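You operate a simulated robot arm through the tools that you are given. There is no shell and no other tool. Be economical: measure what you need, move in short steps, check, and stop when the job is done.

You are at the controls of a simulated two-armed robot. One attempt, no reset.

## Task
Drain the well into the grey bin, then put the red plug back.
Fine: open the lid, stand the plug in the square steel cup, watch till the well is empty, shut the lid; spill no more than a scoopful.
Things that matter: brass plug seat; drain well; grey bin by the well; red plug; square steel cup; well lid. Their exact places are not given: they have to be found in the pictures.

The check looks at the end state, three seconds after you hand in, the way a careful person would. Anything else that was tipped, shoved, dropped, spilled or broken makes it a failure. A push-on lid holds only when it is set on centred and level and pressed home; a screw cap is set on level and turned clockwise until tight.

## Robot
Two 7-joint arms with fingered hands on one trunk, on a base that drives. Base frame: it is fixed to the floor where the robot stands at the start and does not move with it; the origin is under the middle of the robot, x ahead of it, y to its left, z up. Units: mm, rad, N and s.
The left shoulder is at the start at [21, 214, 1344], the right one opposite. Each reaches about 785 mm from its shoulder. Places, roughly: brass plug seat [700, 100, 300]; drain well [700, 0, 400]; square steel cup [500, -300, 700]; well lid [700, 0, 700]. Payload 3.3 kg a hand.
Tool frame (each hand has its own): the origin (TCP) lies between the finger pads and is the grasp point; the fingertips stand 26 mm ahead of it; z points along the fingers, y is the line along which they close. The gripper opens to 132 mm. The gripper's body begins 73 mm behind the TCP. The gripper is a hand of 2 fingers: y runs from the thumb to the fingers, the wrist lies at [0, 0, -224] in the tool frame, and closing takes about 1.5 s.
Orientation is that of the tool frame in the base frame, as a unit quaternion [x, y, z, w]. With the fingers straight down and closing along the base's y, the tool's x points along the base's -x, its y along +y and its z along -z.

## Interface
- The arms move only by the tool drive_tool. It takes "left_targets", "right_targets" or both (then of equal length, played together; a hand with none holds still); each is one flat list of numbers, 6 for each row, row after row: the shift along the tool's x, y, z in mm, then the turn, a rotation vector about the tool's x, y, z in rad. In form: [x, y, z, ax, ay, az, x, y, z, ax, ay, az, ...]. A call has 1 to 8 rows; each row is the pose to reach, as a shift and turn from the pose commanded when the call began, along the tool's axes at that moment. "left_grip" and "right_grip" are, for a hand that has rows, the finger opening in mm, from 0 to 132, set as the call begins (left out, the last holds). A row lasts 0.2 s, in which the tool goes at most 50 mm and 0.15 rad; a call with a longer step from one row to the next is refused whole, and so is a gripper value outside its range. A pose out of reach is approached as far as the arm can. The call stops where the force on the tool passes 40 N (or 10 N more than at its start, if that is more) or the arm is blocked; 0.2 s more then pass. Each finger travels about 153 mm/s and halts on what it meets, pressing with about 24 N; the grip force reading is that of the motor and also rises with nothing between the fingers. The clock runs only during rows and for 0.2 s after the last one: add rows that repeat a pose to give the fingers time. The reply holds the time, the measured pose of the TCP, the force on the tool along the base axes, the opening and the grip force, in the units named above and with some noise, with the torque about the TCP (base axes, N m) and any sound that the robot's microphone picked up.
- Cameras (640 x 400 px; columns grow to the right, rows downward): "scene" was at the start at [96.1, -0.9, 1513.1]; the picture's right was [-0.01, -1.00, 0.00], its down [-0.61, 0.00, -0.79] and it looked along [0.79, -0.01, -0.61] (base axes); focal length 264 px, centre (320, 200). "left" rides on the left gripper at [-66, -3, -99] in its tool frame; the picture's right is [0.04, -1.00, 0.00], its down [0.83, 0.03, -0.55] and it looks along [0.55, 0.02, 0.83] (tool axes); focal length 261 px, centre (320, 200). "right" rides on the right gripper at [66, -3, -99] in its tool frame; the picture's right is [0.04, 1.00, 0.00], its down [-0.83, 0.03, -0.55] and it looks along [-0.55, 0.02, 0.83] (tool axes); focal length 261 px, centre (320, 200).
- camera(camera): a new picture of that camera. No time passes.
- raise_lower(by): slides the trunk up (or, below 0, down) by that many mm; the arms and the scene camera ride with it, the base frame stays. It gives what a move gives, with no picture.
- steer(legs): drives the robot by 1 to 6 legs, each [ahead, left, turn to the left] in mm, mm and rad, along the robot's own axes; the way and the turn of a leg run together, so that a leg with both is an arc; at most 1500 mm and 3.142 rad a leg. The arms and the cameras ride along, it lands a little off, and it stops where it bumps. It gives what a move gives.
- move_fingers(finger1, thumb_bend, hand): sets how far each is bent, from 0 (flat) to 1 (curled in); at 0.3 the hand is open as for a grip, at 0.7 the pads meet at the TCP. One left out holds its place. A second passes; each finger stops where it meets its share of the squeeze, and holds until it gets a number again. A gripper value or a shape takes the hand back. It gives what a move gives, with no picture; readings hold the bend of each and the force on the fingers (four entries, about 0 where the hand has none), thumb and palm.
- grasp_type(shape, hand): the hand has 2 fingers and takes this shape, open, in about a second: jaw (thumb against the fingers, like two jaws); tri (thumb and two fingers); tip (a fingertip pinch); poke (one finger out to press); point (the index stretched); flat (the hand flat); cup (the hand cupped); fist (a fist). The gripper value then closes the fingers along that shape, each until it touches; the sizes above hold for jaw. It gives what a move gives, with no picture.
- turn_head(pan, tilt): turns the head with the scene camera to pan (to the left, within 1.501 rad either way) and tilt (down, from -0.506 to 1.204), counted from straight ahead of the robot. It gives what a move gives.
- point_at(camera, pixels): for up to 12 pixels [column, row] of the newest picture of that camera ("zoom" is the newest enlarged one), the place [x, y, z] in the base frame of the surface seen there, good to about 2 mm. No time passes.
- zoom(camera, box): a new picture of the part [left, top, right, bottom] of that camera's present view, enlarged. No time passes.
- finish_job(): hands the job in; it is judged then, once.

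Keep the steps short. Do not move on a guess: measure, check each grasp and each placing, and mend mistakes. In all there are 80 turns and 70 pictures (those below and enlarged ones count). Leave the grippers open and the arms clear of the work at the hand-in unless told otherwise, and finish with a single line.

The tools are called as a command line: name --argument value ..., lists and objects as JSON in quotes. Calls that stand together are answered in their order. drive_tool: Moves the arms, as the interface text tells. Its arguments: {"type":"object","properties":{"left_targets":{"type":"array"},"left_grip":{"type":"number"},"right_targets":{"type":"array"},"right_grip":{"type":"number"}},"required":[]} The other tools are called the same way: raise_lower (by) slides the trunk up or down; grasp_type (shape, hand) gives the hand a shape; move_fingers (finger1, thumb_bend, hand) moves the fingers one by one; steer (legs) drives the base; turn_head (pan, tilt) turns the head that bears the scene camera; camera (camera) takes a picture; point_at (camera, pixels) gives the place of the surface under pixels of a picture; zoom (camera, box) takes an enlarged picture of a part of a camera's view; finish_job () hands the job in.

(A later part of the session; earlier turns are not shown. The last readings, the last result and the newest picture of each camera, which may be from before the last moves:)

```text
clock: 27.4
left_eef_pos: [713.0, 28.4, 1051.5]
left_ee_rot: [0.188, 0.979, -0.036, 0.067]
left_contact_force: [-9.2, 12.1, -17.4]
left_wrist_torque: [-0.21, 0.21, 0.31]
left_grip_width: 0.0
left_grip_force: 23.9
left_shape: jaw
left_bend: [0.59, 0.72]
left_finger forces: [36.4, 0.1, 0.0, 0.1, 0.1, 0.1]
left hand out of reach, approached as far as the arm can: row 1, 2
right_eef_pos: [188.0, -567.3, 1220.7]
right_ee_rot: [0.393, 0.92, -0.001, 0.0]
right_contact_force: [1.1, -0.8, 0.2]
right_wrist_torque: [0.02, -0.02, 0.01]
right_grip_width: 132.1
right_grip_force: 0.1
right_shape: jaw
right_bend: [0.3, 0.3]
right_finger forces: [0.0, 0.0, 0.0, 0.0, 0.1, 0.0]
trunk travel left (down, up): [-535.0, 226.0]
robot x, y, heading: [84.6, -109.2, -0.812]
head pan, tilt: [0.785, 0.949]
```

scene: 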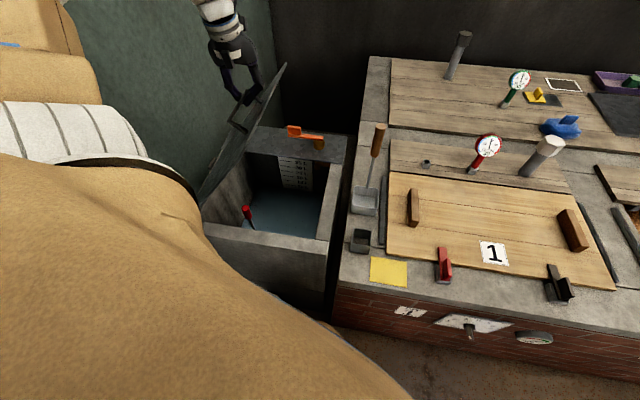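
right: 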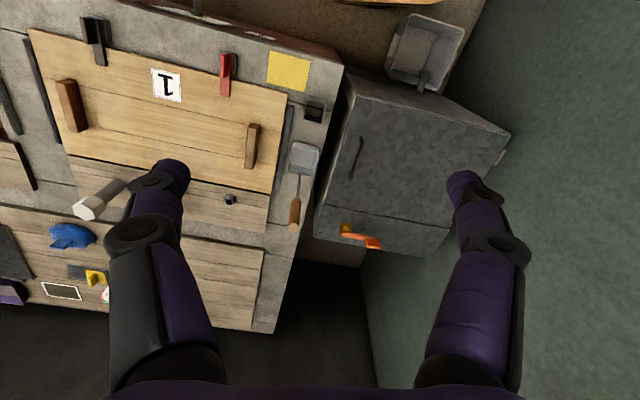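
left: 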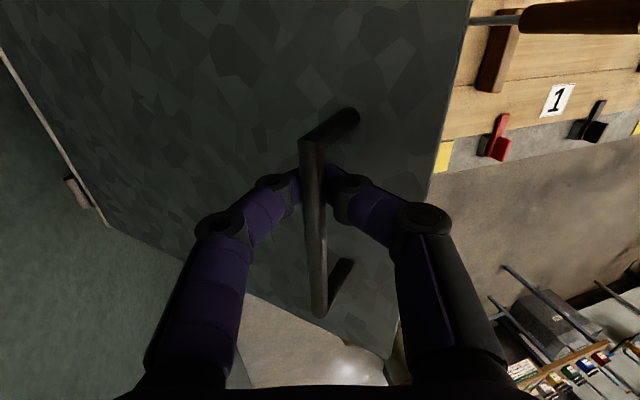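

Turning the base left swings the hand just the way the lid must go. I'll alternate small turns with small raises.

steer --legs '[[0, 0, 0.05]]'

raise_lower --by 12

steer --legs '[[0, 0, 0.04]]'

raise_lower --by 12

camera --camera "scene"

```text
clock: 28.2
left_eef_pos: [706.4, 57.5, 1053.2]
left_ee_rot: [0.162, 0.984, -0.034, 0.071]
left_contact_force: [0.2, -1.2, 0.0]
left_wrist_torque: [0.0, 0.02, 0.0]
left_grip_width: 0.2
left_grip_force: 24.0
left_shape: jaw
left_bend: [0.59, 0.72]
left_finger forces: [0.1, 0.0, 0.1, 0.0, 0.0, 0.1]
right_eef_pos: [211.7, -563.7, 1219.3]
right_ee_rot: [0.37, 0.929, 0.0, -0.001]
right_contact_force: [0.5, 0.5, -0.3]
right_wrist_torque: [0.02, 0.02, 0.03]
right_grip_width: 131.7
right_grip_force: 0.1
right_shape: jaw
right_bend: [0.3, 0.3]
right_finger forces: [0.0, 0.0, 0.0, 0.0, 0.0, 0.1]
trunk travel left (down, up): [-535.0, 226.0]
robot x, y, heading: [84.1, -107.3, -0.755]
head pan, tilt: [0.785, 0.949]
```

```text
clock: 28.8
left_eef_pos: [707.2, 58.6, 1065.2]
left_ee_rot: [0.162, 0.984, -0.035, 0.07]
left_contact_force: [0.1, 3.0, -4.9]
left_wrist_torque: [-0.09, 0.04, 0.0]
left_grip_width: 0.0
left_grip_force: 24.2
left_shape: jaw
left_bend: [0.58, 0.72]
left_finger forces: [0.4, 0.0, 0.0, 0.0, 0.1, 0.0]
right_eef_pos: [212.4, -562.8, 1232.2]
right_ee_rot: [0.369, 0.929, 0.0, 0.0]
right_contact_force: [0.4, 0.0, 0.7]
right_wrist_torque: [0.04, 0.01, -0.02]
right_grip_width: 131.9
right_grip_force: 0.1
right_shape: jaw
right_bend: [0.3, 0.3]
right_finger forces: [0.1, 0.0, 0.0, 0.0, 0.1, 0.0]
trunk travel left (down, up): [-547.0, 214.0]
robot x, y, heading: [85.1, -108.6, -0.756]
head pan, tilt: [0.785, 0.949]
```

```text
clock: 29.6
left_eef_pos: [699.5, 82.6, 1065.0]
left_ee_rot: [0.144, 0.986, -0.033, 0.072]
left_contact_force: [-0.4, -0.6, -0.4]
left_wrist_torque: [0.0, 0.03, -0.01]
left_grip_width: 0.0
left_grip_force: 23.6
left_shape: jaw
left_bend: [0.59, 0.72]
left_finger forces: [0.0, 0.0, 0.0, 0.0, 0.0, 0.1]
right_eef_pos: [230.0, -558.5, 1232.7]
right_ee_rot: [0.351, 0.936, -0.001, 0.0]
right_contact_force: [-0.3, -0.1, 0.0]
right_wrist_torque: [-0.02, -0.01, 0.0]
right_grip_width: 131.7
right_grip_force: 0.0
right_shape: jaw
right_bend: [0.3, 0.3]
right_finger forces: [0.0, 0.0, 0.0, 0.0, 0.0, 0.1]
trunk travel left (down, up): [-547.0, 214.0]
robot x, y, heading: [83.9, -110.2, -0.716]
head pan, tilt: [0.785, 0.949]
```

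```text
clock: 30.2
left_eef_pos: [699.0, 84.0, 1075.9]
left_ee_rot: [0.142, 0.987, -0.033, 0.071]
left_contact_force: [2.0, 2.7, -8.7]
left_wrist_torque: [-0.09, 0.03, 0.04]
left_grip_width: 0.0
left_grip_force: 23.9
left_shape: jaw
left_bend: [0.58, 0.72]
left_finger forces: [0.2, 0.0, 0.0, 0.0, 0.1, 0.1]
right_eef_pos: [230.9, -558.2, 1245.0]
right_ee_rot: [0.351, 0.936, 0.001, 0.0]
right_contact_force: [-0.7, 0.2, 0.0]
right_wrist_torque: [0.01, -0.02, 0.03]
right_grip_width: 131.9
right_grip_force: 0.0
right_shape: jaw
right_bend: [0.3, 0.3]
right_finger forces: [0.1, 0.1, 0.0, 0.0, 0.0, 0.0]
trunk travel left (down, up): [-559.0, 202.0]
robot x, y, heading: [84.4, -108.5, -0.713]
head pan, tilt: [0.785, 0.949]
```

```text
43 pictures are left
```

scene: 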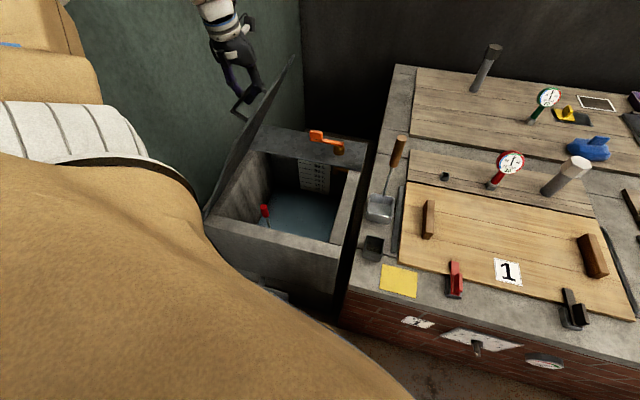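

This works. The lid is at about 57° and the forces are small, so I'll go on in the same way.

steer --legs '[[0, 0, 0.05]]'

raise_lower --by 13

steer --legs '[[0, 0, 0.05]]'

raise_lower --by 10

steer --legs '[[0, 0, 0.05]]'

camera --camera "scene"

```text
clock: 31.0
left_eef_pos: [689.2, 112.9, 1077.3]
left_ee_rot: [0.118, 0.99, -0.031, 0.072]
left_contact_force: [1.1, -0.3, 0.0]
left_wrist_torque: [-0.04, 0.01, -0.02]
left_grip_width: 0.0
left_grip_force: 23.5
left_shape: jaw
left_bend: [0.59, 0.72]
left_finger forces: [0.0, 0.0, 0.0, 0.0, 0.0, 0.0]
right_eef_pos: [251.6, -549.5, 1243.6]
right_ee_rot: [0.328, 0.945, -0.001, 0.0]
right_contact_force: [1.5, 0.8, -0.5]
right_wrist_torque: [-0.01, 0.03, -0.04]
right_grip_width: 131.7
right_grip_force: 0.1
right_shape: jaw
right_bend: [0.3, 0.3]
right_finger forces: [0.0, 0.0, 0.0, 0.0, 0.0, 0.0]
trunk travel left (down, up): [-559.0, 202.0]
robot x, y, heading: [84.4, -109.9, -0.662]
head pan, tilt: [0.785, 0.949]
```

```text
clock: 31.6
left_eef_pos: [688.7, 114.6, 1089.2]
left_ee_rot: [0.118, 0.99, -0.03, 0.072]
left_contact_force: [2.8, 4.2, -14.2]
left_wrist_torque: [-0.16, 0.03, -0.01]
left_grip_width: 0.0
left_grip_force: 24.7
left_shape: jaw
left_bend: [0.58, 0.72]
left_finger forces: [0.2, 0.0, 0.1, 0.0, 0.1, 0.0]
right_eef_pos: [252.7, -548.1, 1257.3]
right_ee_rot: [0.328, 0.945, -0.001, 0.0]
right_contact_force: [0.0, 0.2, -0.4]
right_wrist_torque: [0.03, -0.01, 0.02]
right_grip_width: 131.8
right_grip_force: 0.2
right_shape: jaw
right_bend: [0.3, 0.3]
right_finger forces: [0.0, 0.0, 0.0, 0.0, 0.0, 0.1]
trunk travel left (down, up): [-572.0, 189.0]
robot x, y, heading: [86.0, -111.1, -0.666]
head pan, tilt: [0.785, 0.949]
```

```text
clock: 32.4
left_eef_pos: [677.0, 142.8, 1090.5]
left_ee_rot: [0.093, 0.993, -0.029, 0.073]
left_contact_force: [-0.4, -0.5, 0.4]
left_wrist_torque: [0.0, 0.02, 0.0]
left_grip_width: 0.1
left_grip_force: 24.2
left_shape: jaw
left_bend: [0.59, 0.72]
left_finger forces: [0.0, 0.2, 0.0, 0.0, 0.0, 0.0]
right_eef_pos: [273.3, -540.9, 1256.8]
right_ee_rot: [0.304, 0.953, 0.0, 0.001]
right_contact_force: [-0.4, -0.6, 0.2]
right_wrist_torque: [0.03, -0.01, 0.0]
right_grip_width: 131.8
right_grip_force: 0.0
right_shape: jaw
right_bend: [0.3, 0.3]
right_finger forces: [0.1, 0.0, 0.1, 0.1, 0.1, 0.0]
trunk travel left (down, up): [-572.0, 189.0]
robot x, y, heading: [84.1, -110.2, -0.615]
head pan, tilt: [0.785, 0.949]
```

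```text
clock: 33.0
left_eef_pos: [677.8, 146.0, 1098.1]
left_ee_rot: [0.093, 0.993, -0.028, 0.071]
left_contact_force: [1.7, 6.0, -19.4]
left_wrist_torque: [-0.24, 0.03, -0.02]
left_grip_width: 0.0
left_grip_force: 24.4
left_shape: jaw
left_bend: [0.58, 0.72]
left_finger forces: [0.2, 0.1, 0.0, 0.0, 0.1, 0.0]
right_eef_pos: [276.5, -539.8, 1268.6]
right_ee_rot: [0.303, 0.953, -0.001, 0.0]
right_contact_force: [0.1, 0.9, -0.6]
right_wrist_torque: [0.0, -0.02, 0.04]
right_grip_width: 131.7
right_grip_force: 0.1
right_shape: jaw
right_bend: [0.3, 0.3]
right_finger forces: [0.1, 0.0, 0.0, 0.1, 0.1, 0.0]
trunk travel left (down, up): [-582.0, 179.0]
robot x, y, heading: [83.6, -106.5, -0.62]
head pan, tilt: [0.785, 0.949]
```

```text
clock: 33.8
left_eef_pos: [664.1, 171.7, 1101.2]
left_ee_rot: [0.068, 0.994, -0.028, 0.075]
left_contact_force: [4.6, -1.0, 1.3]
left_wrist_torque: [-0.08, 0.04, 0.0]
left_grip_width: 0.0
left_grip_force: 24.5
left_shape: jaw
left_bend: [0.58, 0.72]
left_finger forces: [0.0, 0.0, 0.0, 0.1, 2.0, 0.0]
right_eef_pos: [295.6, -531.4, 1266.7]
right_ee_rot: [0.28, 0.96, 0.001, 0.0]
right_contact_force: [0.3, 0.0, -0.7]
right_wrist_torque: [-0.04, 0.0, -0.01]
right_grip_width: 131.7
right_grip_force: 0.1
right_shape: jaw
right_bend: [0.3, 0.3]
right_finger forces: [0.0, 0.0, 0.0, 0.1, 0.0, 0.1]
trunk travel left (down, up): [-582.0, 179.0]
robot x, y, heading: [85.1, -108.8, -0.568]
head pan, tilt: [0.785, 0.949]
```

```text
42 pictures are left
```

scene: 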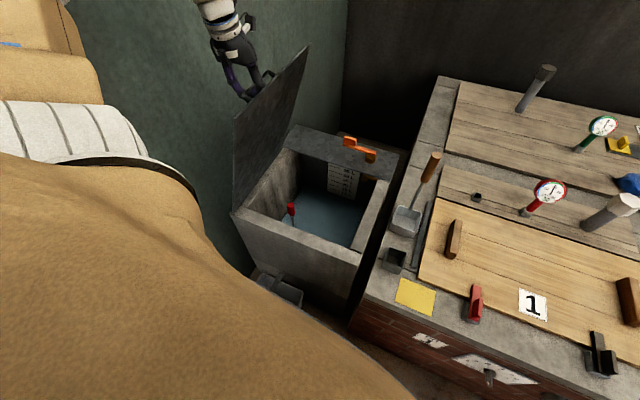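

The lid is at about 69°, but the hook has drifted towards the near leg of the handle. I'll shift it along the bar with the arm and go a little further left.

drive_tool --left_targets '[-21, 11, 0, 0, 0, 0, -42, 23, -0.5, 0, 0, 0]'

steer --legs '[[0, 0, 0.04]]'

raise_lower --by 8

camera --camera "scene"

camera --camera "left"

```text
clock: 34.4
left_eef_pos: [706.5, 190.8, 1105.3]
left_ee_rot: [0.068, 0.995, -0.027, 0.073]
left_contact_force: [-8.8, 2.8, -6.5]
left_wrist_torque: [-0.27, 0.07, -0.08]
left_grip_width: 0.0
left_grip_force: 24.2
left_shape: jaw
left_bend: [0.58, 0.68]
left_finger forces: [0.1, 0.0, 0.0, 0.1, 8.7, 0.1]
right_eef_pos: [293.7, -531.4, 1268.1]
right_ee_rot: [0.279, 0.96, -0.001, 0.001]
right_contact_force: [-0.1, 0.5, 0.2]
right_wrist_torque: [-0.02, 0.04, 0.0]
right_grip_width: 131.8
right_grip_force: 0.1
right_shape: jaw
right_bend: [0.3, 0.3]
right_finger forces: [0.0, 0.0, 0.0, 0.1, 0.0, 0.1]
trunk travel left (down, up): [-582.0, 179.0]
robot x, y, heading: [82.6, -107.4, -0.563]
head pan, tilt: [0.785, 0.949]
```

```text
clock: 35.2
left_eef_pos: [698.8, 212.4, 1104.0]
left_ee_rot: [0.049, 0.996, -0.026, 0.075]
left_contact_force: [10.1, -2.1, -2.6]
left_wrist_torque: [-0.37, 0.14, 0.08]
left_grip_width: 0.0
left_grip_force: 24.2
left_shape: jaw
left_bend: [0.58, 0.73]
left_finger forces: [0.0, 0.1, 0.0, 0.0, 8.9, 0.0]
right_eef_pos: [313.9, -522.7, 1266.0]
right_ee_rot: [0.26, 0.965, 0.0, -0.001]
right_contact_force: [0.6, -0.6, 1.1]
right_wrist_torque: [-0.03, -0.02, -0.02]
right_grip_width: 131.7
right_grip_force: 0.0
right_shape: jaw
right_bend: [0.3, 0.3]
right_finger forces: [0.0, 0.1, 0.0, 0.1, 0.0, 0.0]
trunk travel left (down, up): [-582.0, 179.0]
robot x, y, heading: [82.4, -108.8, -0.528]
head pan, tilt: [0.785, 0.949]
```

```text
clock: 35.8
left_eef_pos: [698.6, 215.3, 1109.9]
left_ee_rot: [0.048, 0.996, -0.027, 0.073]
left_contact_force: [4.9, 2.0, -29.2]
left_wrist_torque: [-0.3, 0.08, -0.04]
left_grip_width: 0.1
left_grip_force: 24.1
left_shape: jaw
left_bend: [0.57, 0.66]
left_finger forces: [0.1, 0.1, 0.0, 0.1, 11.5, 0.1]
right_eef_pos: [315.4, -521.2, 1274.6]
right_ee_rot: [0.26, 0.966, -0.001, -0.002]
right_contact_force: [-0.1, -0.8, -0.3]
right_wrist_torque: [-0.02, 0.01, -0.02]
right_grip_width: 131.7
right_grip_force: 0.0
right_shape: jaw
right_bend: [0.3, 0.3]
right_finger forces: [0.1, 0.0, 0.0, 0.1, 0.0, 0.0]
trunk travel left (down, up): [-590.0, 171.0]
robot x, y, heading: [83.0, -111.4, -0.532]
head pan, tilt: [0.785, 0.949]
```

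```text
41 pictures are left
```

scene: 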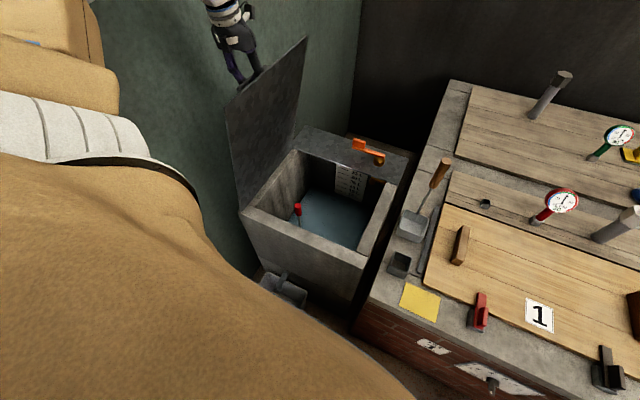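

```text
40 pictures are left
```

left: 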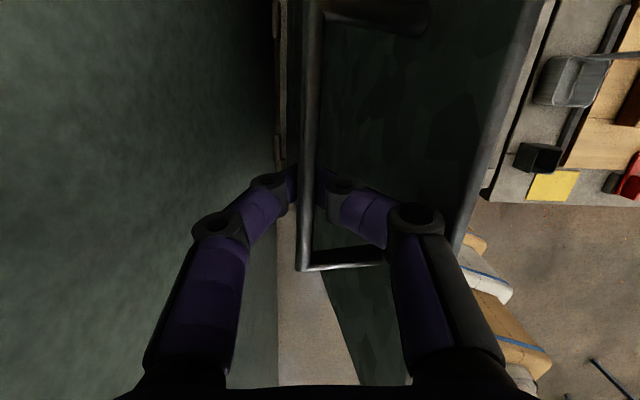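

The lid is at about 75°. Now a safe test of whether it stays up by itself: I'll open the fingers to 34 mm, with the right finger still between bar and lid as a catch, and see if the bar moves.

drive_tool --left_targets '[0, 0, 3, 0.05, 0, 0, 0, 0, 5, 0.1, 0, 0, 0, 0, 5, 0.1, 0, 0, 0, 0, 5, 0.1, 0, 0, 0, 0, 5, 0.1, 0, 0]' --left_grip 34

camera --camera "left"

```text
clock: 37.0
left_eef_pos: [696.1, 212.3, 1108.5]
left_ee_rot: [0.052, 0.993, -0.077, 0.074]
left_contact_force: [-0.3, 0.1, 0.2]
left_wrist_torque: [-0.07, -0.01, -0.01]
left_grip_width: 33.6
left_grip_force: 0.0
left_shape: jaw
left_bend: [0.73, 0.7]
left_finger forces: [0.1, 0.0, 0.0, 0.1, 0.6, 0.0]
right_eef_pos: [312.3, -522.6, 1275.0]
right_ee_rot: [0.26, 0.966, 0.0, 0.0]
right_contact_force: [-0.2, -0.5, 0.5]
right_wrist_torque: [0.03, 0.0, 0.02]
right_grip_width: 132.0
right_grip_force: 0.0
right_shape: jaw
right_bend: [0.3, 0.3]
right_finger forces: [0.0, 0.0, 0.1, 0.0, 0.1, 0.0]
trunk travel left (down, up): [-590.0, 171.0]
robot x, y, heading: [82.6, -104.3, -0.535]
head pan, tilt: [0.785, 0.949]
```

```text
39 pictures are left
```

left: 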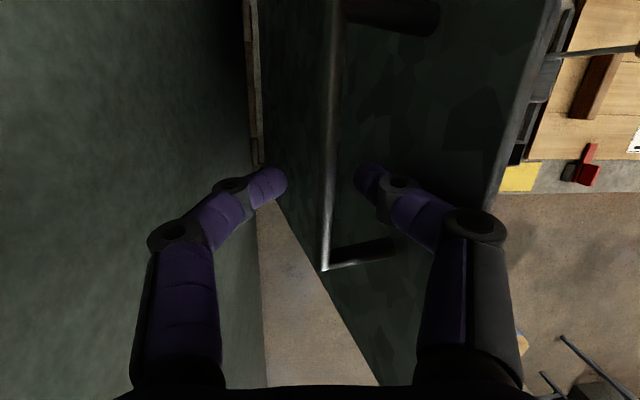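

The bar is free of both fingers with zero force, so the lid does hold itself at 75°. I'll draw the hand straight back and up, and watch.

drive_tool --left_targets '[0, 0, -15, 0, 0, 0, 0, 0, -30, 0, 0, 0, 0, 0, -60, 0, 0, 0, 0, 0, -100, 0, 0, 0]'

camera --camera "scene"

```text
clock: 38.0
left_eef_pos: [703.6, 210.6, 1170.1]
left_ee_rot: [0.053, 0.993, -0.077, 0.074]
left_contact_force: [-0.5, -0.1, -0.2]
left_wrist_torque: [0.01, 0.01, 0.01]
left_grip_width: 33.6
left_grip_force: 0.0
left_shape: jaw
left_bend: [0.73, 0.7]
left_finger forces: [0.0, 0.1, 0.1, 0.0, 0.0, 0.0]
left hand out of reach, approached as far as the arm can: row 3, 4
right_eef_pos: [312.5, -523.0, 1273.8]
right_ee_rot: [0.26, 0.966, 0.0, 0.0]
right_contact_force: [0.8, 0.1, 0.6]
right_wrist_torque: [0.01, -0.02, 0.01]
right_grip_width: 131.7
right_grip_force: 0.1
right_shape: jaw
right_bend: [0.3, 0.3]
right_finger forces: [0.0, 0.1, 0.0, 0.1, 0.0, 0.0]
trunk travel left (down, up): [-590.0, 171.0]
robot x, y, heading: [83.3, -109.5, -0.527]
head pan, tilt: [0.785, 0.949]
```

```text
38 pictures are left
```

scene: 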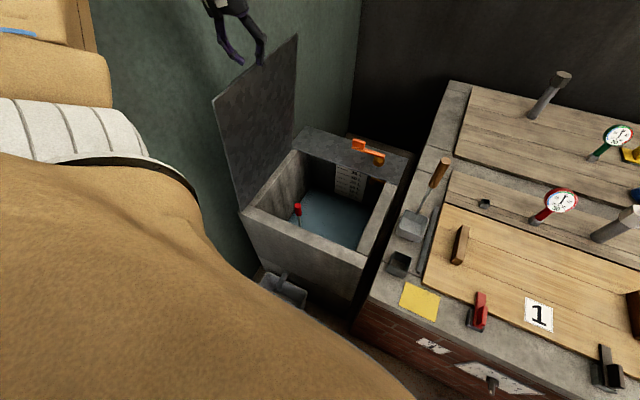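

The lid stayed open, even steeper than before. I'll raise the trunk so the hand clears it, then look into the well.

raise_lower --by 70

zoom --camera "scene" --box '[200, 20, 440, 320]'

zoom --camera "scene" --box '[240, 150, 420, 270]'

```text
clock: 39.0
left_eef_pos: [706.3, 212.3, 1241.3]
left_ee_rot: [0.052, 0.993, -0.076, 0.074]
left_contact_force: [0.1, 1.0, -0.5]
left_wrist_torque: [-0.02, 0.03, -0.01]
left_grip_width: 33.6
left_grip_force: 0.1
left_shape: jaw
left_bend: [0.73, 0.7]
left_finger forces: [0.1, 0.0, 0.1, 0.0, 0.1, 0.0]
right_eef_pos: [311.9, -522.8, 1345.4]
right_ee_rot: [0.261, 0.965, -0.001, -0.001]
right_contact_force: [-0.3, 0.8, 0.0]
right_wrist_torque: [-0.04, 0.05, 0.0]
right_grip_width: 132.1
right_grip_force: 0.1
right_shape: jaw
right_bend: [0.3, 0.3]
right_finger forces: [0.0, 0.0, 0.0, 0.1, 0.0, 0.0]
trunk travel left (down, up): [-660.0, 101.0]
robot x, y, heading: [84.5, -109.6, -0.526]
head pan, tilt: [0.785, 0.949]
```

```text
1.33 times, centred on (320, 170) of scene
```

zoom: 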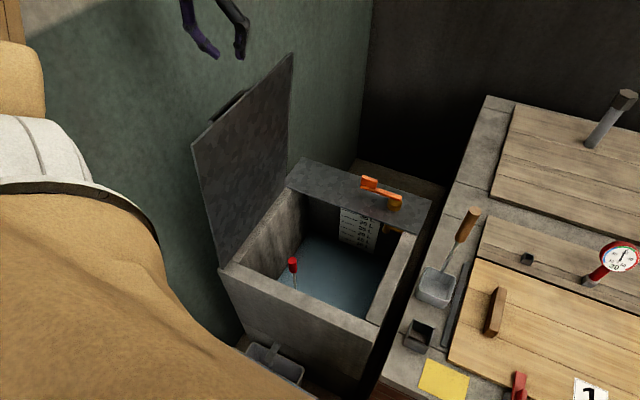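

```text
3.33 times, centred on (330, 210) of scene
```

zoom: 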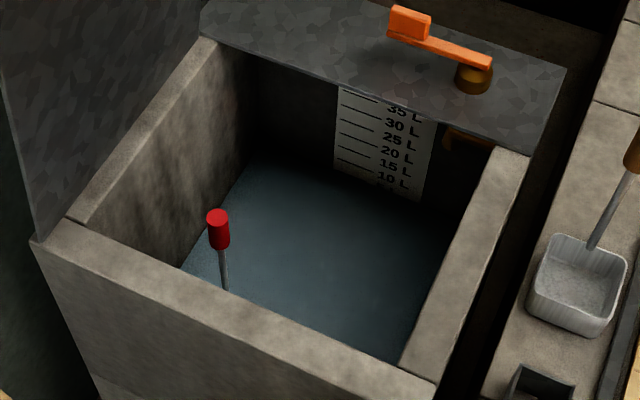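

Red knob on a rod, plus a filler tap with its spout inside (465,135). Measuring the plug, the rims, the water and the cup.

point_at --camera "zoom" --pixels '[[217, 214], [219, 235], [221, 246], [224, 270], [225, 288], [300, 250], [160, 235], [215, 45], [78, 215], [300, 340], [470, 140], [420, 300]]'

zoom --camera "scene" --box '[360, 130, 440, 190]'

zoom --camera "scene" --box '[370, 210, 450, 290]'

point_at --camera "zoom" --pixels '[[225, 335], [150, 330], [310, 360], [170, 420], [290, 430], [230, 390], [220, 330]]'

```text
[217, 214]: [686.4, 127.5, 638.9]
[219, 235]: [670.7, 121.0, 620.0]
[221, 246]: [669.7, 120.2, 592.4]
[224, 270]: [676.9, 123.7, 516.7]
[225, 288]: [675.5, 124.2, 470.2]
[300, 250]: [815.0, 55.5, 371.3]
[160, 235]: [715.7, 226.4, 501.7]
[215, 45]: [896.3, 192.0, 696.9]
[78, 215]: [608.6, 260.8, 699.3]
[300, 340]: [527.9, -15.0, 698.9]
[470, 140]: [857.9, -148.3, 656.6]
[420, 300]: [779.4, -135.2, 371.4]
```

```text
6.67 times, centred on (400, 160) of scene
```

zoom: 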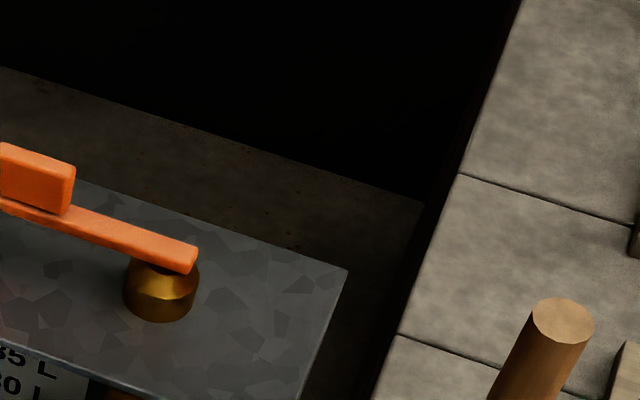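

```text
5.00 times, centred on (410, 250) of scene
```

zoom: 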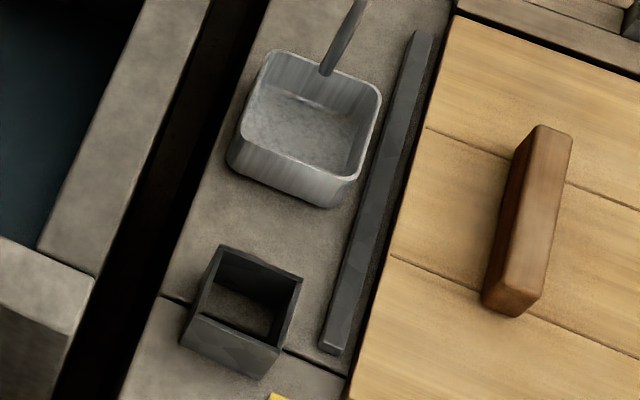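

```text
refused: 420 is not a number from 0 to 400
```

The knob is at about (680,124), z 592–640, so it's easy to reach from above. Now the dark square cup.

point_at --camera "zoom" --pixels '[[222, 250], [298, 281], [188, 317], [262, 350], [240, 300], [235, 322], [270, 365], [185, 340], [200, 390], [255, 270]]'

```text
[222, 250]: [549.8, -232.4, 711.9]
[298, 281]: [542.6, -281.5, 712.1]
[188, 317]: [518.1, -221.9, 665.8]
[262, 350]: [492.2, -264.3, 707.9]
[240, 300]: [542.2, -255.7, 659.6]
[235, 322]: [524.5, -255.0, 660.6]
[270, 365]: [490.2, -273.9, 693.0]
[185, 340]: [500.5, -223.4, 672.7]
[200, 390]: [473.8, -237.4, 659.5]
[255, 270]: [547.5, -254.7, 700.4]
```

The cup is at about (521,-251), 50 mm square, rim z=712, floor 660. I'll level the left hand and bring it above the knob.

drive_tool --left_targets '[6, -30, 3.5, -0.05, 0.05, 0.08, 12, -60, 7, -0.1, 0.1, 0.16, 17.5, -89.5, 10.4, -0.15, 0.15, 0.24, 17.5, -89.5, 10.4, -0.15, 0.15, 0.24]' --left_grip 80

raise_lower --by -280

camera --camera "left"

```text
clock: 40.0
left_eef_pos: [679.5, 124.2, 1241.4]
left_ee_rot: [0.171, 0.985, 0.011, 0.012]
left_contact_force: [0.3, 0.3, -0.1]
left_wrist_torque: [-0.03, 0.03, 0.01]
left_grip_width: 79.5
left_grip_force: 0.0
left_shape: jaw
left_bend: [0.71, 0.7]
left_finger forces: [0.1, 0.2, 0.0, 0.0, 0.0, 0.1]
right_eef_pos: [310.7, -521.6, 1345.4]
right_ee_rot: [0.261, 0.965, 0.0, 0.001]
right_contact_force: [-0.3, 0.8, 0.9]
right_wrist_torque: [-0.02, 0.0, -0.02]
right_grip_width: 132.0
right_grip_force: 0.0
right_shape: jaw
right_bend: [0.3, 0.3]
right_finger forces: [0.0, 0.0, 0.0, 0.0, 0.0, 0.0]
trunk travel left (down, up): [-660.0, 101.0]
robot x, y, heading: [86.1, -105.0, -0.524]
head pan, tilt: [0.785, 0.949]
```

```text
clock: 42.9
left_eef_pos: [678.6, 123.1, 962.9]
left_ee_rot: [0.171, 0.985, 0.012, 0.012]
left_contact_force: [0.3, 0.3, -0.2]
left_wrist_torque: [0.01, 0.02, -0.03]
left_grip_width: 79.3
left_grip_force: 0.1
left_shape: jaw
left_bend: [0.71, 0.7]
left_finger forces: [0.1, 0.0, 0.1, 0.1, 0.0, 0.0]
right_eef_pos: [311.9, -522.6, 1065.6]
right_ee_rot: [0.26, 0.966, 0.0, 0.001]
right_contact_force: [-0.1, -0.6, -1.0]
right_wrist_torque: [0.02, 0.0, -0.05]
right_grip_width: 132.2
right_grip_force: 0.2
right_shape: jaw
right_bend: [0.3, 0.3]
right_finger forces: [0.1, 0.0, 0.0, 0.0, 0.0, 0.1]
trunk travel left (down, up): [-380.0, 381.0]
robot x, y, heading: [83.5, -108.9, -0.524]
head pan, tilt: [0.785, 0.949]
```

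```text
33 pictures are left
```

left: 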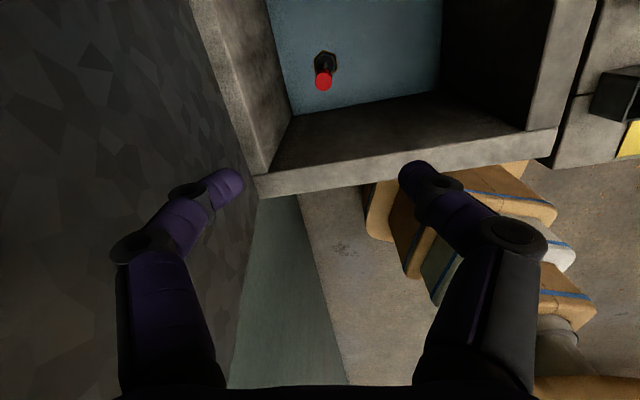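

The lid is clear on the left. I'll check the knob's place from this camera, then lower the trunk 150 mm.

point_at --camera "left" --pixels '[[323, 76], [323, 88], [316, 80], [330, 80], [325, 62], [318, 58], [333, 58]]'

raise_lower --by -150

camera --camera "left"

```text
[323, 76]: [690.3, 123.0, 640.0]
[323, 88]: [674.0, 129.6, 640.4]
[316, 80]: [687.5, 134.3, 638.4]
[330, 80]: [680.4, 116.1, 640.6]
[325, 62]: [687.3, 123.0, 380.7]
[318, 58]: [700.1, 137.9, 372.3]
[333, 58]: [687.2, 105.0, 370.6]
```

```text
clock: 44.6
left_eef_pos: [679.0, 123.0, 803.8]
left_ee_rot: [0.171, 0.985, 0.015, 0.005]
left_contact_force: [-0.2, 0.1, -0.1]
left_wrist_torque: [0.03, -0.02, -0.02]
left_grip_width: 79.2
left_grip_force: 0.0
left_shape: jaw
left_bend: [0.71, 0.7]
left_finger forces: [0.0, 0.0, 0.0, 0.1, 0.0, 0.1]
right_eef_pos: [312.5, -521.5, 915.7]
right_ee_rot: [0.26, 0.966, 0.0, 0.0]
right_contact_force: [-0.1, 0.1, -0.5]
right_wrist_torque: [0.06, 0.02, -0.04]
right_grip_width: 131.5
right_grip_force: 0.1
right_shape: jaw
right_bend: [0.3, 0.3]
right_finger forces: [0.0, 0.0, 0.1, 0.0, 0.1, 0.0]
trunk travel left (down, up): [-230.0, 531.0]
robot x, y, heading: [84.3, -111.3, -0.528]
head pan, tilt: [0.785, 0.949]
```

```text
32 pictures are left
```

left: 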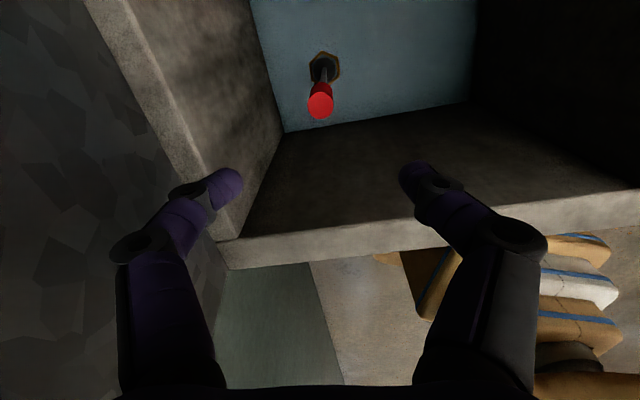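

The knob top is at (682,125,640) and about 22 mm wide. I'll go straight down to z≈618 around it.

drive_tool --left_targets '[0, -1, 47, 0, 0, 0, -0.5, -2, 94, 0, 0, 0, -1, -2.5, 140, 0, 0, 0, -1.3, -2.9, 186, 0, 0, 0, -1.3, -2.9, 186, 0, 0, 0]'

camera --camera "left"

```text
clock: 45.8
left_eef_pos: [671.7, 128.8, 629.2]
left_ee_rot: [0.167, 0.986, 0.02, 0.013]
left_contact_force: [-0.5, 0.8, 0.8]
left_wrist_torque: [0.03, 0.03, -0.02]
left_grip_width: 79.5
left_grip_force: 0.1
left_shape: jaw
left_bend: [0.71, 0.7]
left_finger forces: [0.0, 0.1, 0.0, 0.0, 0.0, 0.0]
right_eef_pos: [300.5, -525.4, 914.8]
right_ee_rot: [0.258, 0.966, 0.007, 0.006]
right_contact_force: [0.2, 0.4, -0.1]
right_wrist_torque: [-0.04, -0.03, -0.01]
right_grip_width: 132.1
right_grip_force: 0.0
right_shape: jaw
right_bend: [0.3, 0.3]
right_finger forces: [0.0, 0.1, 0.0, 0.0, 0.0, 0.0]
trunk travel left (down, up): [-230.0, 531.0]
robot x, y, heading: [80.2, -104.5, -0.521]
head pan, tilt: [0.785, 0.949]
```

```text
31 pictures are left
```

left: 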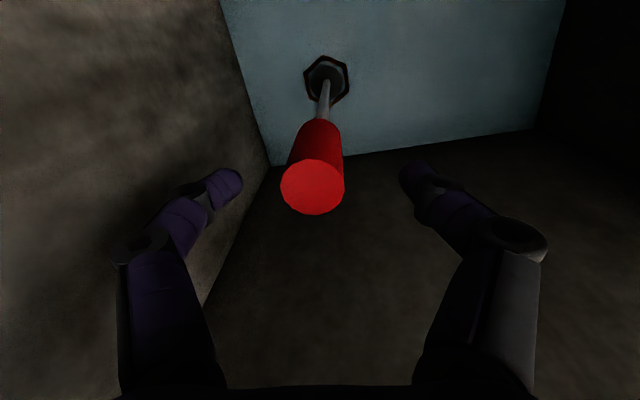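

The right hand shifted 12 mm as well and I'm 11 mm high, so the arm may be bearing on something. I'll check with the scene camera.

turn_head --pan 0.75 --tilt 0.7

camera --camera "scene"

```text
clock: 46.6
left_eef_pos: [670.1, 129.7, 627.8]
left_ee_rot: [0.166, 0.986, 0.02, 0.01]
left_contact_force: [-0.5, 0.9, -1.1]
left_wrist_torque: [0.02, -0.02, 0.01]
left_grip_width: 79.5
left_grip_force: 0.1
left_shape: jaw
left_bend: [0.71, 0.7]
left_finger forces: [0.0, 0.0, 0.0, 0.0, 0.0, 0.1]
right_eef_pos: [302.0, -526.5, 913.6]
right_ee_rot: [0.256, 0.967, 0.006, 0.005]
right_contact_force: [0.2, 0.7, -0.5]
right_wrist_torque: [-0.03, -0.06, -0.01]
right_grip_width: 132.0
right_grip_force: 0.1
right_shape: jaw
right_bend: [0.3, 0.3]
right_finger forces: [0.0, 0.0, 0.1, 0.0, 0.0, 0.0]
trunk travel left (down, up): [-230.0, 531.0]
robot x, y, heading: [80.8, -112.4, -0.515]
head pan, tilt: [0.75, 0.7]
```

```text
30 pictures are left
```

scene: 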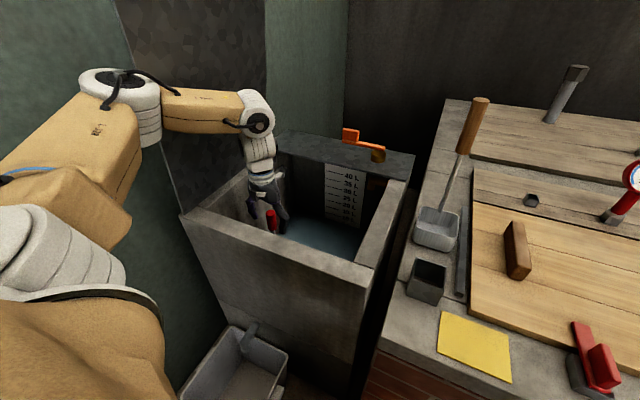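

The elbow sticks out left and seems to touch the wall or the lid. I'll lift out, shift the base 50 mm to the right so the arm stretches more, and come in again.

drive_tool --left_targets '[0, 0, -47, 0, 0, 0, 0, 0, -94, 0, 0, 0, 0, 0, -140, 0, 0, 0, 0, 0, -180, 0, 0, 0]'

steer --legs '[[25, -43, 0]]'

camera --camera "scene"

```text
clock: 47.6
left_eef_pos: [678.1, 114.4, 799.3]
left_ee_rot: [0.172, 0.985, 0.014, 0.007]
left_contact_force: [-0.7, 0.6, -0.1]
left_wrist_torque: [0.0, -0.01, -0.04]
left_grip_width: 79.7
left_grip_force: 0.1
left_shape: jaw
left_bend: [0.71, 0.7]
left_finger forces: [0.0, 0.0, 0.0, 0.0, 0.0, 0.0]
right_eef_pos: [311.1, -522.8, 917.2]
right_ee_rot: [0.261, 0.965, 0.0, 0.0]
right_contact_force: [0.4, 0.5, -0.2]
right_wrist_torque: [0.03, -0.02, 0.0]
right_grip_width: 131.9
right_grip_force: 0.1
right_shape: jaw
right_bend: [0.3, 0.3]
right_finger forces: [0.0, 0.1, 0.0, 0.1, 0.1, 0.0]
trunk travel left (down, up): [-230.0, 531.0]
robot x, y, heading: [81.6, -109.5, -0.526]
head pan, tilt: [0.75, 0.7]
```

```text
clock: 48.5
left_eef_pos: [677.4, 65.5, 796.1]
left_ee_rot: [0.172, 0.985, 0.015, 0.005]
left_contact_force: [0.4, 1.1, 0.3]
left_wrist_torque: [0.01, -0.09, -0.01]
left_grip_width: 79.7
left_grip_force: 0.2
left_shape: jaw
left_bend: [0.71, 0.7]
left_finger forces: [0.1, 0.1, 0.1, 0.0, 0.0, 0.1]
right_eef_pos: [312.0, -573.2, 915.2]
right_ee_rot: [0.262, 0.965, 0.001, 0.001]
right_contact_force: [-1.2, -0.5, -0.3]
right_wrist_torque: [0.05, 0.01, -0.04]
right_grip_width: 132.1
right_grip_force: 0.1
right_shape: jaw
right_bend: [0.3, 0.3]
right_finger forces: [0.1, 0.0, 0.0, 0.0, 0.0, 0.1]
trunk travel left (down, up): [-230.0, 531.0]
robot x, y, heading: [81.5, -163.0, -0.53]
head pan, tilt: [0.75, 0.7]
```

```text
29 pictures are left
```

scene: 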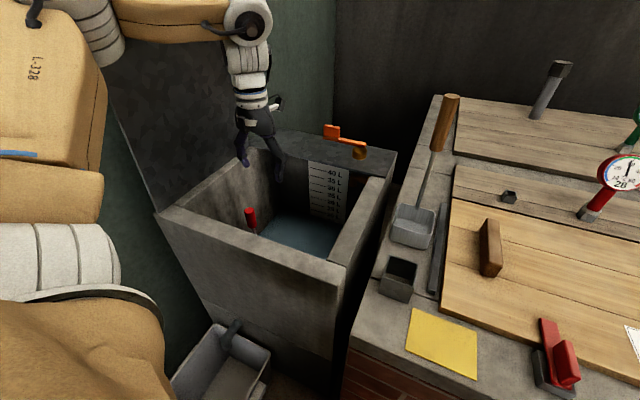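

There's more elbow room now. Moving above the knob again, levelling the hand, then checking before the descent.

drive_tool --left_targets '[8, 29, 0, 0.02, 0, 0, 15.7, 57.5, 0, 0.031, 0.005, 0, 15.7, 57.5, 0, 0.031, 0.005, 0]'

drive_tool --left_targets '[0, 0, 47, 0, 0, 0, 0, 0, 94, 0, 0, 0, 0, 0, 94, 0, 0, 0]'

```text
clock: 49.3
left_eef_pos: [694.5, 107.5, 776.2]
left_ee_rot: [0.172, 0.985, 0.0, 0.0]
left_contact_force: [-0.1, 0.1, -0.6]
left_wrist_torque: [0.01, 0.0, 0.0]
left_grip_width: 79.8
left_grip_force: 0.0
left_shape: jaw
left_bend: [0.71, 0.7]
left_finger forces: [0.0, 0.1, 0.1, 0.0, 0.1, 0.0]
left hand out of reach, approached as far as the arm can: row 1, 2, 3
right_eef_pos: [312.6, -573.2, 914.3]
right_ee_rot: [0.262, 0.965, 0.0, 0.0]
right_contact_force: [-0.1, -0.5, -0.5]
right_wrist_torque: [-0.04, -0.03, 0.02]
right_grip_width: 132.2
right_grip_force: 0.2
right_shape: jaw
right_bend: [0.3, 0.3]
right_finger forces: [0.0, 0.0, 0.0, 0.0, 0.0, 0.1]
trunk travel left (down, up): [-230.0, 531.0]
robot x, y, heading: [80.5, -159.5, -0.527]
head pan, tilt: [0.75, 0.7]
```

```text
clock: 50.1
left_eef_pos: [691.3, 108.1, 682.2]
left_ee_rot: [0.172, 0.985, 0.0, -0.001]
left_contact_force: [0.0, -0.4, 0.5]
left_wrist_torque: [0.03, -0.01, -0.02]
left_grip_width: 79.9
left_grip_force: 0.0
left_shape: jaw
left_bend: [0.71, 0.7]
left_finger forces: [0.0, 0.0, 0.0, 0.1, 0.0, 0.1]
right_eef_pos: [312.2, -572.3, 915.5]
right_ee_rot: [0.262, 0.965, 0.0, 0.0]
right_contact_force: [0.0, -0.4, 0.5]
right_wrist_torque: [-0.01, 0.0, -0.04]
right_grip_width: 132.1
right_grip_force: 0.2
right_shape: jaw
right_bend: [0.3, 0.3]
right_finger forces: [0.0, 0.0, 0.0, 0.0, 0.0, 0.0]
trunk travel left (down, up): [-230.0, 531.0]
robot x, y, heading: [86.3, -159.7, -0.527]
head pan, tilt: [0.75, 0.7]
```

I'm now at (691,108,682), with the fingertips still above the knob. I'll correct sideways by (-9,+17).

drive_tool --left_targets '[14, 13, 0, 0, 0, 0, 14, 13, 0, 0, 0, 0]'

camera --camera "left"

```text
clock: 50.7
left_eef_pos: [683.6, 124.4, 681.4]
left_ee_rot: [0.173, 0.985, 0.0, -0.001]
left_contact_force: [0.6, 0.1, -0.8]
left_wrist_torque: [-0.01, 0.04, -0.02]
left_grip_width: 79.8
left_grip_force: 0.0
left_shape: jaw
left_bend: [0.71, 0.7]
left_finger forces: [0.0, 0.1, 0.0, 0.1, 0.1, 0.0]
right_eef_pos: [312.2, -572.9, 914.8]
right_ee_rot: [0.262, 0.965, 0.0, -0.001]
right_contact_force: [0.8, 0.4, -0.3]
right_wrist_torque: [0.0, 0.0, -0.03]
right_grip_width: 131.7
right_grip_force: 0.0
right_shape: jaw
right_bend: [0.3, 0.3]
right_finger forces: [0.0, 0.0, 0.0, 0.0, 0.0, 0.1]
trunk travel left (down, up): [-230.0, 531.0]
robot x, y, heading: [82.4, -157.2, -0.531]
head pan, tilt: [0.75, 0.7]
```

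```text
28 pictures are left
```

left: 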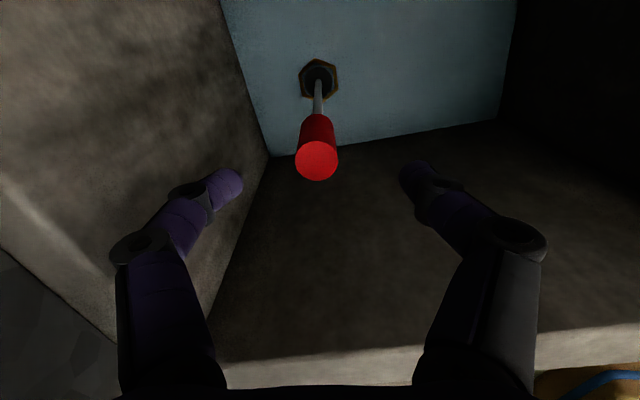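

That is on target and steady. Down 63 mm and close on the knob.

drive_tool --left_targets '[0, 0, 32, 0, 0, 0, 0, 0, 63, 0, 0, 0, 0, 0, 63, 0, 0, 0]'

drive_tool --left_targets '[0, 0, 0, 0, 0, 0, 0, 0, 0, 0, 0, 0, 0, 0, 0, 0, 0, 0, 0, 0, 0, 0, 0, 0]' --left_grip 0

camera --camera "left"

```text
clock: 51.5
left_eef_pos: [684.2, 123.2, 617.3]
left_ee_rot: [0.173, 0.985, 0.0, -0.001]
left_contact_force: [0.7, 0.6, 0.2]
left_wrist_torque: [0.04, 0.01, -0.04]
left_grip_width: 79.7
left_grip_force: 0.0
left_shape: jaw
left_bend: [0.71, 0.7]
left_finger forces: [0.0, 0.0, 0.0, 0.0, 0.0, 0.1]
right_eef_pos: [312.3, -573.5, 914.5]
right_ee_rot: [0.26, 0.966, 0.0, -0.001]
right_contact_force: [-1.0, -0.8, -0.4]
right_wrist_torque: [0.03, -0.01, 0.0]
right_grip_width: 132.1
right_grip_force: 0.1
right_shape: jaw
right_bend: [0.3, 0.3]
right_finger forces: [0.0, 0.0, 0.1, 0.0, 0.1, 0.0]
trunk travel left (down, up): [-230.0, 531.0]
robot x, y, heading: [82.4, -163.5, -0.527]
head pan, tilt: [0.75, 0.7]
```

```text
clock: 52.5
left_eef_pos: [683.7, 122.9, 617.4]
left_ee_rot: [0.172, 0.985, 0.0, -0.001]
left_contact_force: [-0.3, 0.3, -0.3]
left_wrist_torque: [-0.01, 0.01, 0.01]
left_grip_width: 20.3
left_grip_force: 24.4
left_shape: jaw
left_bend: [0.73, 0.7]
left_finger forces: [21.3, 0.0, 0.0, 0.0, 21.1, 0.0]
right_eef_pos: [312.3, -572.8, 915.3]
right_ee_rot: [0.261, 0.965, 0.0, 0.0]
right_contact_force: [0.1, -0.1, -0.3]
right_wrist_torque: [-0.01, 0.0, 0.01]
right_grip_width: 132.0
right_grip_force: 0.0
right_shape: jaw
right_bend: [0.3, 0.3]
right_finger forces: [0.0, 0.1, 0.0, 0.1, 0.1, 0.0]
trunk travel left (down, up): [-230.0, 531.0]
robot x, y, heading: [82.5, -161.1, -0.534]
head pan, tilt: [0.75, 0.7]
```

```text
27 pictures are left
```

left: 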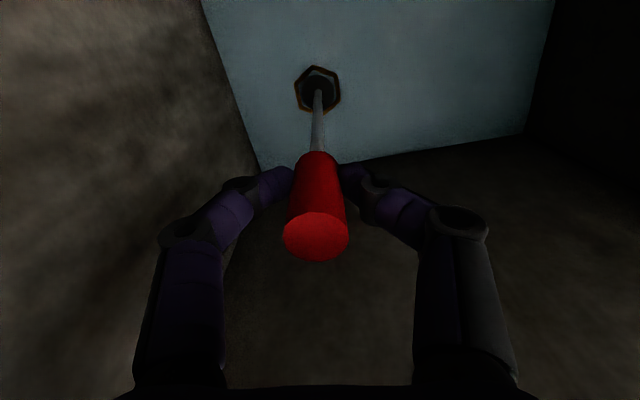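

Gripped at 20 mm with the TCP at (683.7,122.9,617.4), which is my reference for putting it back. I'll pull straight up with the trunk.

raise_lower --by 30

raise_lower --by 150

camera --camera "scene"

```text
clock: 53.3
left_eef_pos: [686.0, 122.7, 648.5]
left_ee_rot: [0.172, 0.985, 0.0, -0.002]
left_contact_force: [-0.1, -0.3, -2.5]
left_wrist_torque: [-0.04, -0.01, 0.03]
left_grip_width: 20.3
left_grip_force: 24.4
left_shape: jaw
left_bend: [0.73, 0.7]
left_finger forces: [21.4, 0.1, 0.0, 0.0, 21.1, 0.0]
right_eef_pos: [311.9, -573.7, 945.7]
right_ee_rot: [0.261, 0.965, 0.001, -0.001]
right_contact_force: [-0.4, 0.1, -0.1]
right_wrist_torque: [-0.01, -0.01, -0.03]
right_grip_width: 132.0
right_grip_force: 0.1
right_shape: jaw
right_bend: [0.3, 0.3]
right_finger forces: [0.0, 0.1, 0.1, 0.1, 0.0, 0.1]
trunk travel left (down, up): [-260.0, 501.0]
robot x, y, heading: [86.5, -160.7, -0.529]
head pan, tilt: [0.75, 0.7]
```

```text
clock: 55.0
left_eef_pos: [685.0, 122.9, 798.8]
left_ee_rot: [0.172, 0.985, 0.0, 0.0]
left_contact_force: [-0.2, 0.5, -2.4]
left_wrist_torque: [-0.02, 0.03, -0.01]
left_grip_width: 20.2
left_grip_force: 23.9
left_shape: jaw
left_bend: [0.73, 0.7]
left_finger forces: [21.4, 0.0, 0.0, 0.0, 21.0, 0.1]
right_eef_pos: [310.9, -573.7, 1095.1]
right_ee_rot: [0.262, 0.965, 0.0, 0.0]
right_contact_force: [-0.2, -0.6, 0.5]
right_wrist_torque: [0.01, -0.01, 0.01]
right_grip_width: 131.6
right_grip_force: 0.2
right_shape: jaw
right_bend: [0.3, 0.3]
right_finger forces: [0.1, 0.1, 0.0, 0.0, 0.1, 0.0]
trunk travel left (down, up): [-410.0, 351.0]
robot x, y, heading: [83.8, -159.6, -0.527]
head pan, tilt: [0.75, 0.7]
```

```text
26 pictures are left
```

scene: 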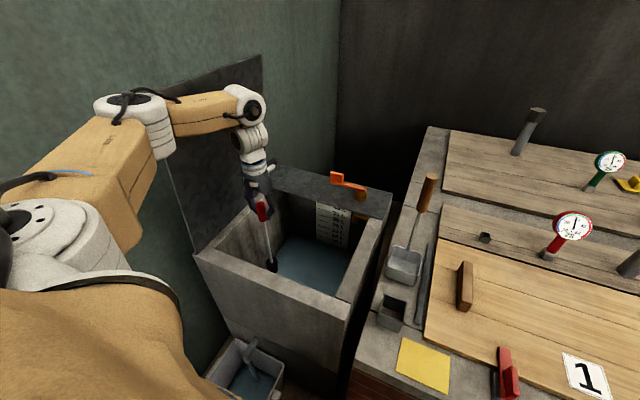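

The plug is out and water is flowing into the bin. Next I measure the plug's bottom, and lift clear of the rim.

zoom --camera "scene" --box '[180, 180, 340, 400]'

point_at --camera "scene" --pixels '[[272, 268], [271, 262], [269, 240], [250, 375], [265, 220]]'

raise_lower --by 260

camera --camera "scene"

```text
1.82 times, centred on (260, 290) of scene
```

zoom: 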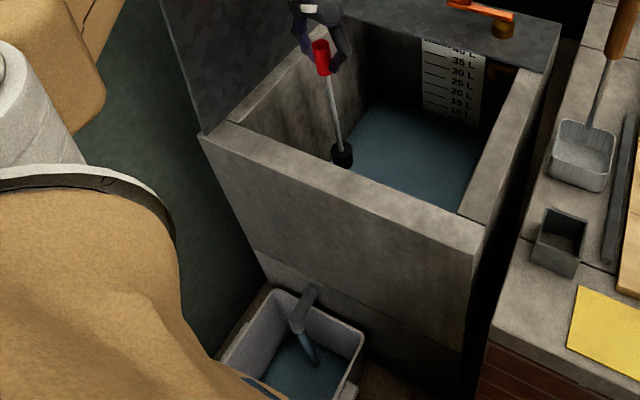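

```text
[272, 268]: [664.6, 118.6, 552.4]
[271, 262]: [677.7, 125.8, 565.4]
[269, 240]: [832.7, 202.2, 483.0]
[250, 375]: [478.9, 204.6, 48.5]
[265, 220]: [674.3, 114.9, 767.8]
```

```text
clock: 57.7
left_eef_pos: [685.0, 122.5, 1057.9]
left_ee_rot: [0.172, 0.985, 0.0, 0.0]
left_contact_force: [-0.7, 0.2, -2.4]
left_wrist_torque: [-0.01, 0.01, -0.02]
left_grip_width: 20.3
left_grip_force: 24.3
left_shape: jaw
left_bend: [0.73, 0.7]
left_finger forces: [21.3, 0.0, 0.0, 0.0, 20.9, 0.1]
right_eef_pos: [311.4, -572.6, 1353.9]
right_ee_rot: [0.262, 0.965, 0.0, 0.0]
right_contact_force: [0.0, -0.3, 0.2]
right_wrist_torque: [-0.03, 0.01, 0.02]
right_grip_width: 132.1
right_grip_force: 0.2
right_shape: jaw
right_bend: [0.3, 0.3]
right_finger forces: [0.1, 0.0, 0.0, 0.0, 0.0, 0.0]
trunk travel left (down, up): [-670.0, 91.0]
robot x, y, heading: [84.3, -161.9, -0.53]
head pan, tilt: [0.75, 0.7]
```

```text
24 pictures are left
```

scene: 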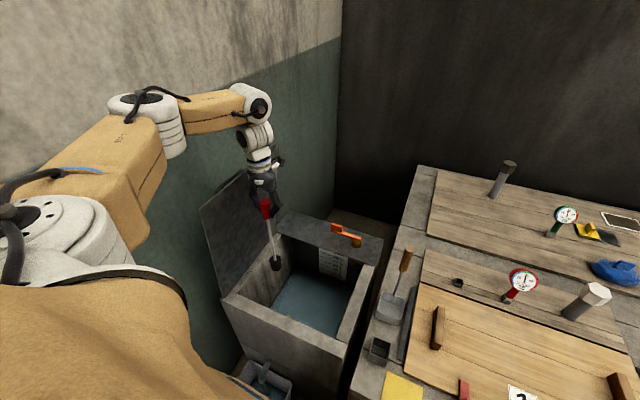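

The plug hangs about 255 mm below the TCP, clear of the rim by about 100. I'll carry it over towards the cup at (521,-251).

drive_tool --left_targets '[3.4, -48, 0, 0, 0, 0, 6.8, -96, 0, 0, 0, 0, 10.2, -144, 0, 0, 0, 0, 13.6, -192, 0, 0, 0, 0, 17, -240, 0, 0, 0, 0, 20.4, -288, 0, 0, 0, 0, 23.8, -336, 0, 0, 0, 0, 26, -380, 0, 0, 0, 0]'

turn_head --pan 0.35 --tilt 0.95

camera --camera "scene"

```text
clock: 59.5
left_eef_pos: [531.5, -226.4, 1059.1]
left_ee_rot: [0.171, 0.985, 0.0, -0.001]
left_contact_force: [0.4, 0.1, -1.3]
left_wrist_torque: [0.05, -0.02, 0.03]
left_grip_width: 19.8
left_grip_force: 24.2
left_shape: jaw
left_bend: [0.73, 0.7]
left_finger forces: [21.8, 0.1, 0.1, 0.1, 20.7, 0.1]
right_eef_pos: [313.4, -574.1, 1354.4]
right_ee_rot: [0.261, 0.965, 0.001, 0.0]
right_contact_force: [0.2, -0.1, 0.0]
right_wrist_torque: [0.02, -0.04, 0.0]
right_grip_width: 131.8
right_grip_force: 0.1
right_shape: jaw
right_bend: [0.3, 0.3]
right_finger forces: [0.0, 0.1, 0.0, 0.0, 0.1, 0.0]
trunk travel left (down, up): [-670.0, 91.0]
robot x, y, heading: [86.5, -159.9, -0.529]
head pan, tilt: [0.75, 0.7]
```

```text
clock: 60.4
left_eef_pos: [530.3, -225.1, 1058.4]
left_ee_rot: [0.172, 0.985, 0.0, 0.0]
left_contact_force: [-0.4, 0.0, -1.9]
left_wrist_torque: [0.01, -0.01, 0.0]
left_grip_width: 20.1
left_grip_force: 23.9
left_shape: jaw
left_bend: [0.73, 0.7]
left_finger forces: [21.7, 0.1, 0.0, 0.0, 20.7, 0.0]
right_eef_pos: [312.0, -573.4, 1355.0]
right_ee_rot: [0.262, 0.965, 0.001, 0.0]
right_contact_force: [0.0, -0.1, 0.0]
right_wrist_torque: [-0.02, 0.0, -0.01]
right_grip_width: 131.9
right_grip_force: 0.1
right_shape: jaw
right_bend: [0.3, 0.3]
right_finger forces: [0.1, 0.0, 0.0, 0.1, 0.0, 0.0]
trunk travel left (down, up): [-670.0, 91.0]
robot x, y, heading: [84.1, -159.8, -0.52]
head pan, tilt: [0.351, 0.949]
```

```text
23 pictures are left
```

scene: 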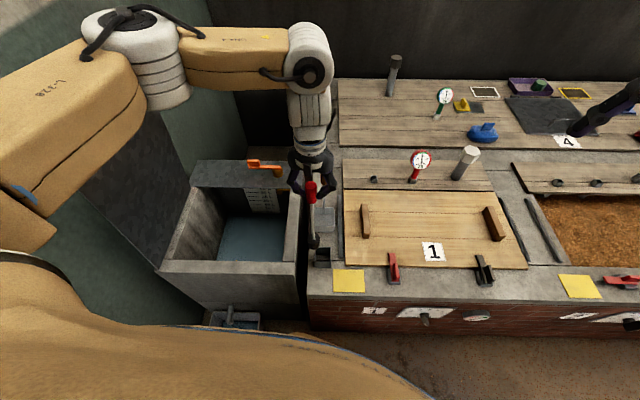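

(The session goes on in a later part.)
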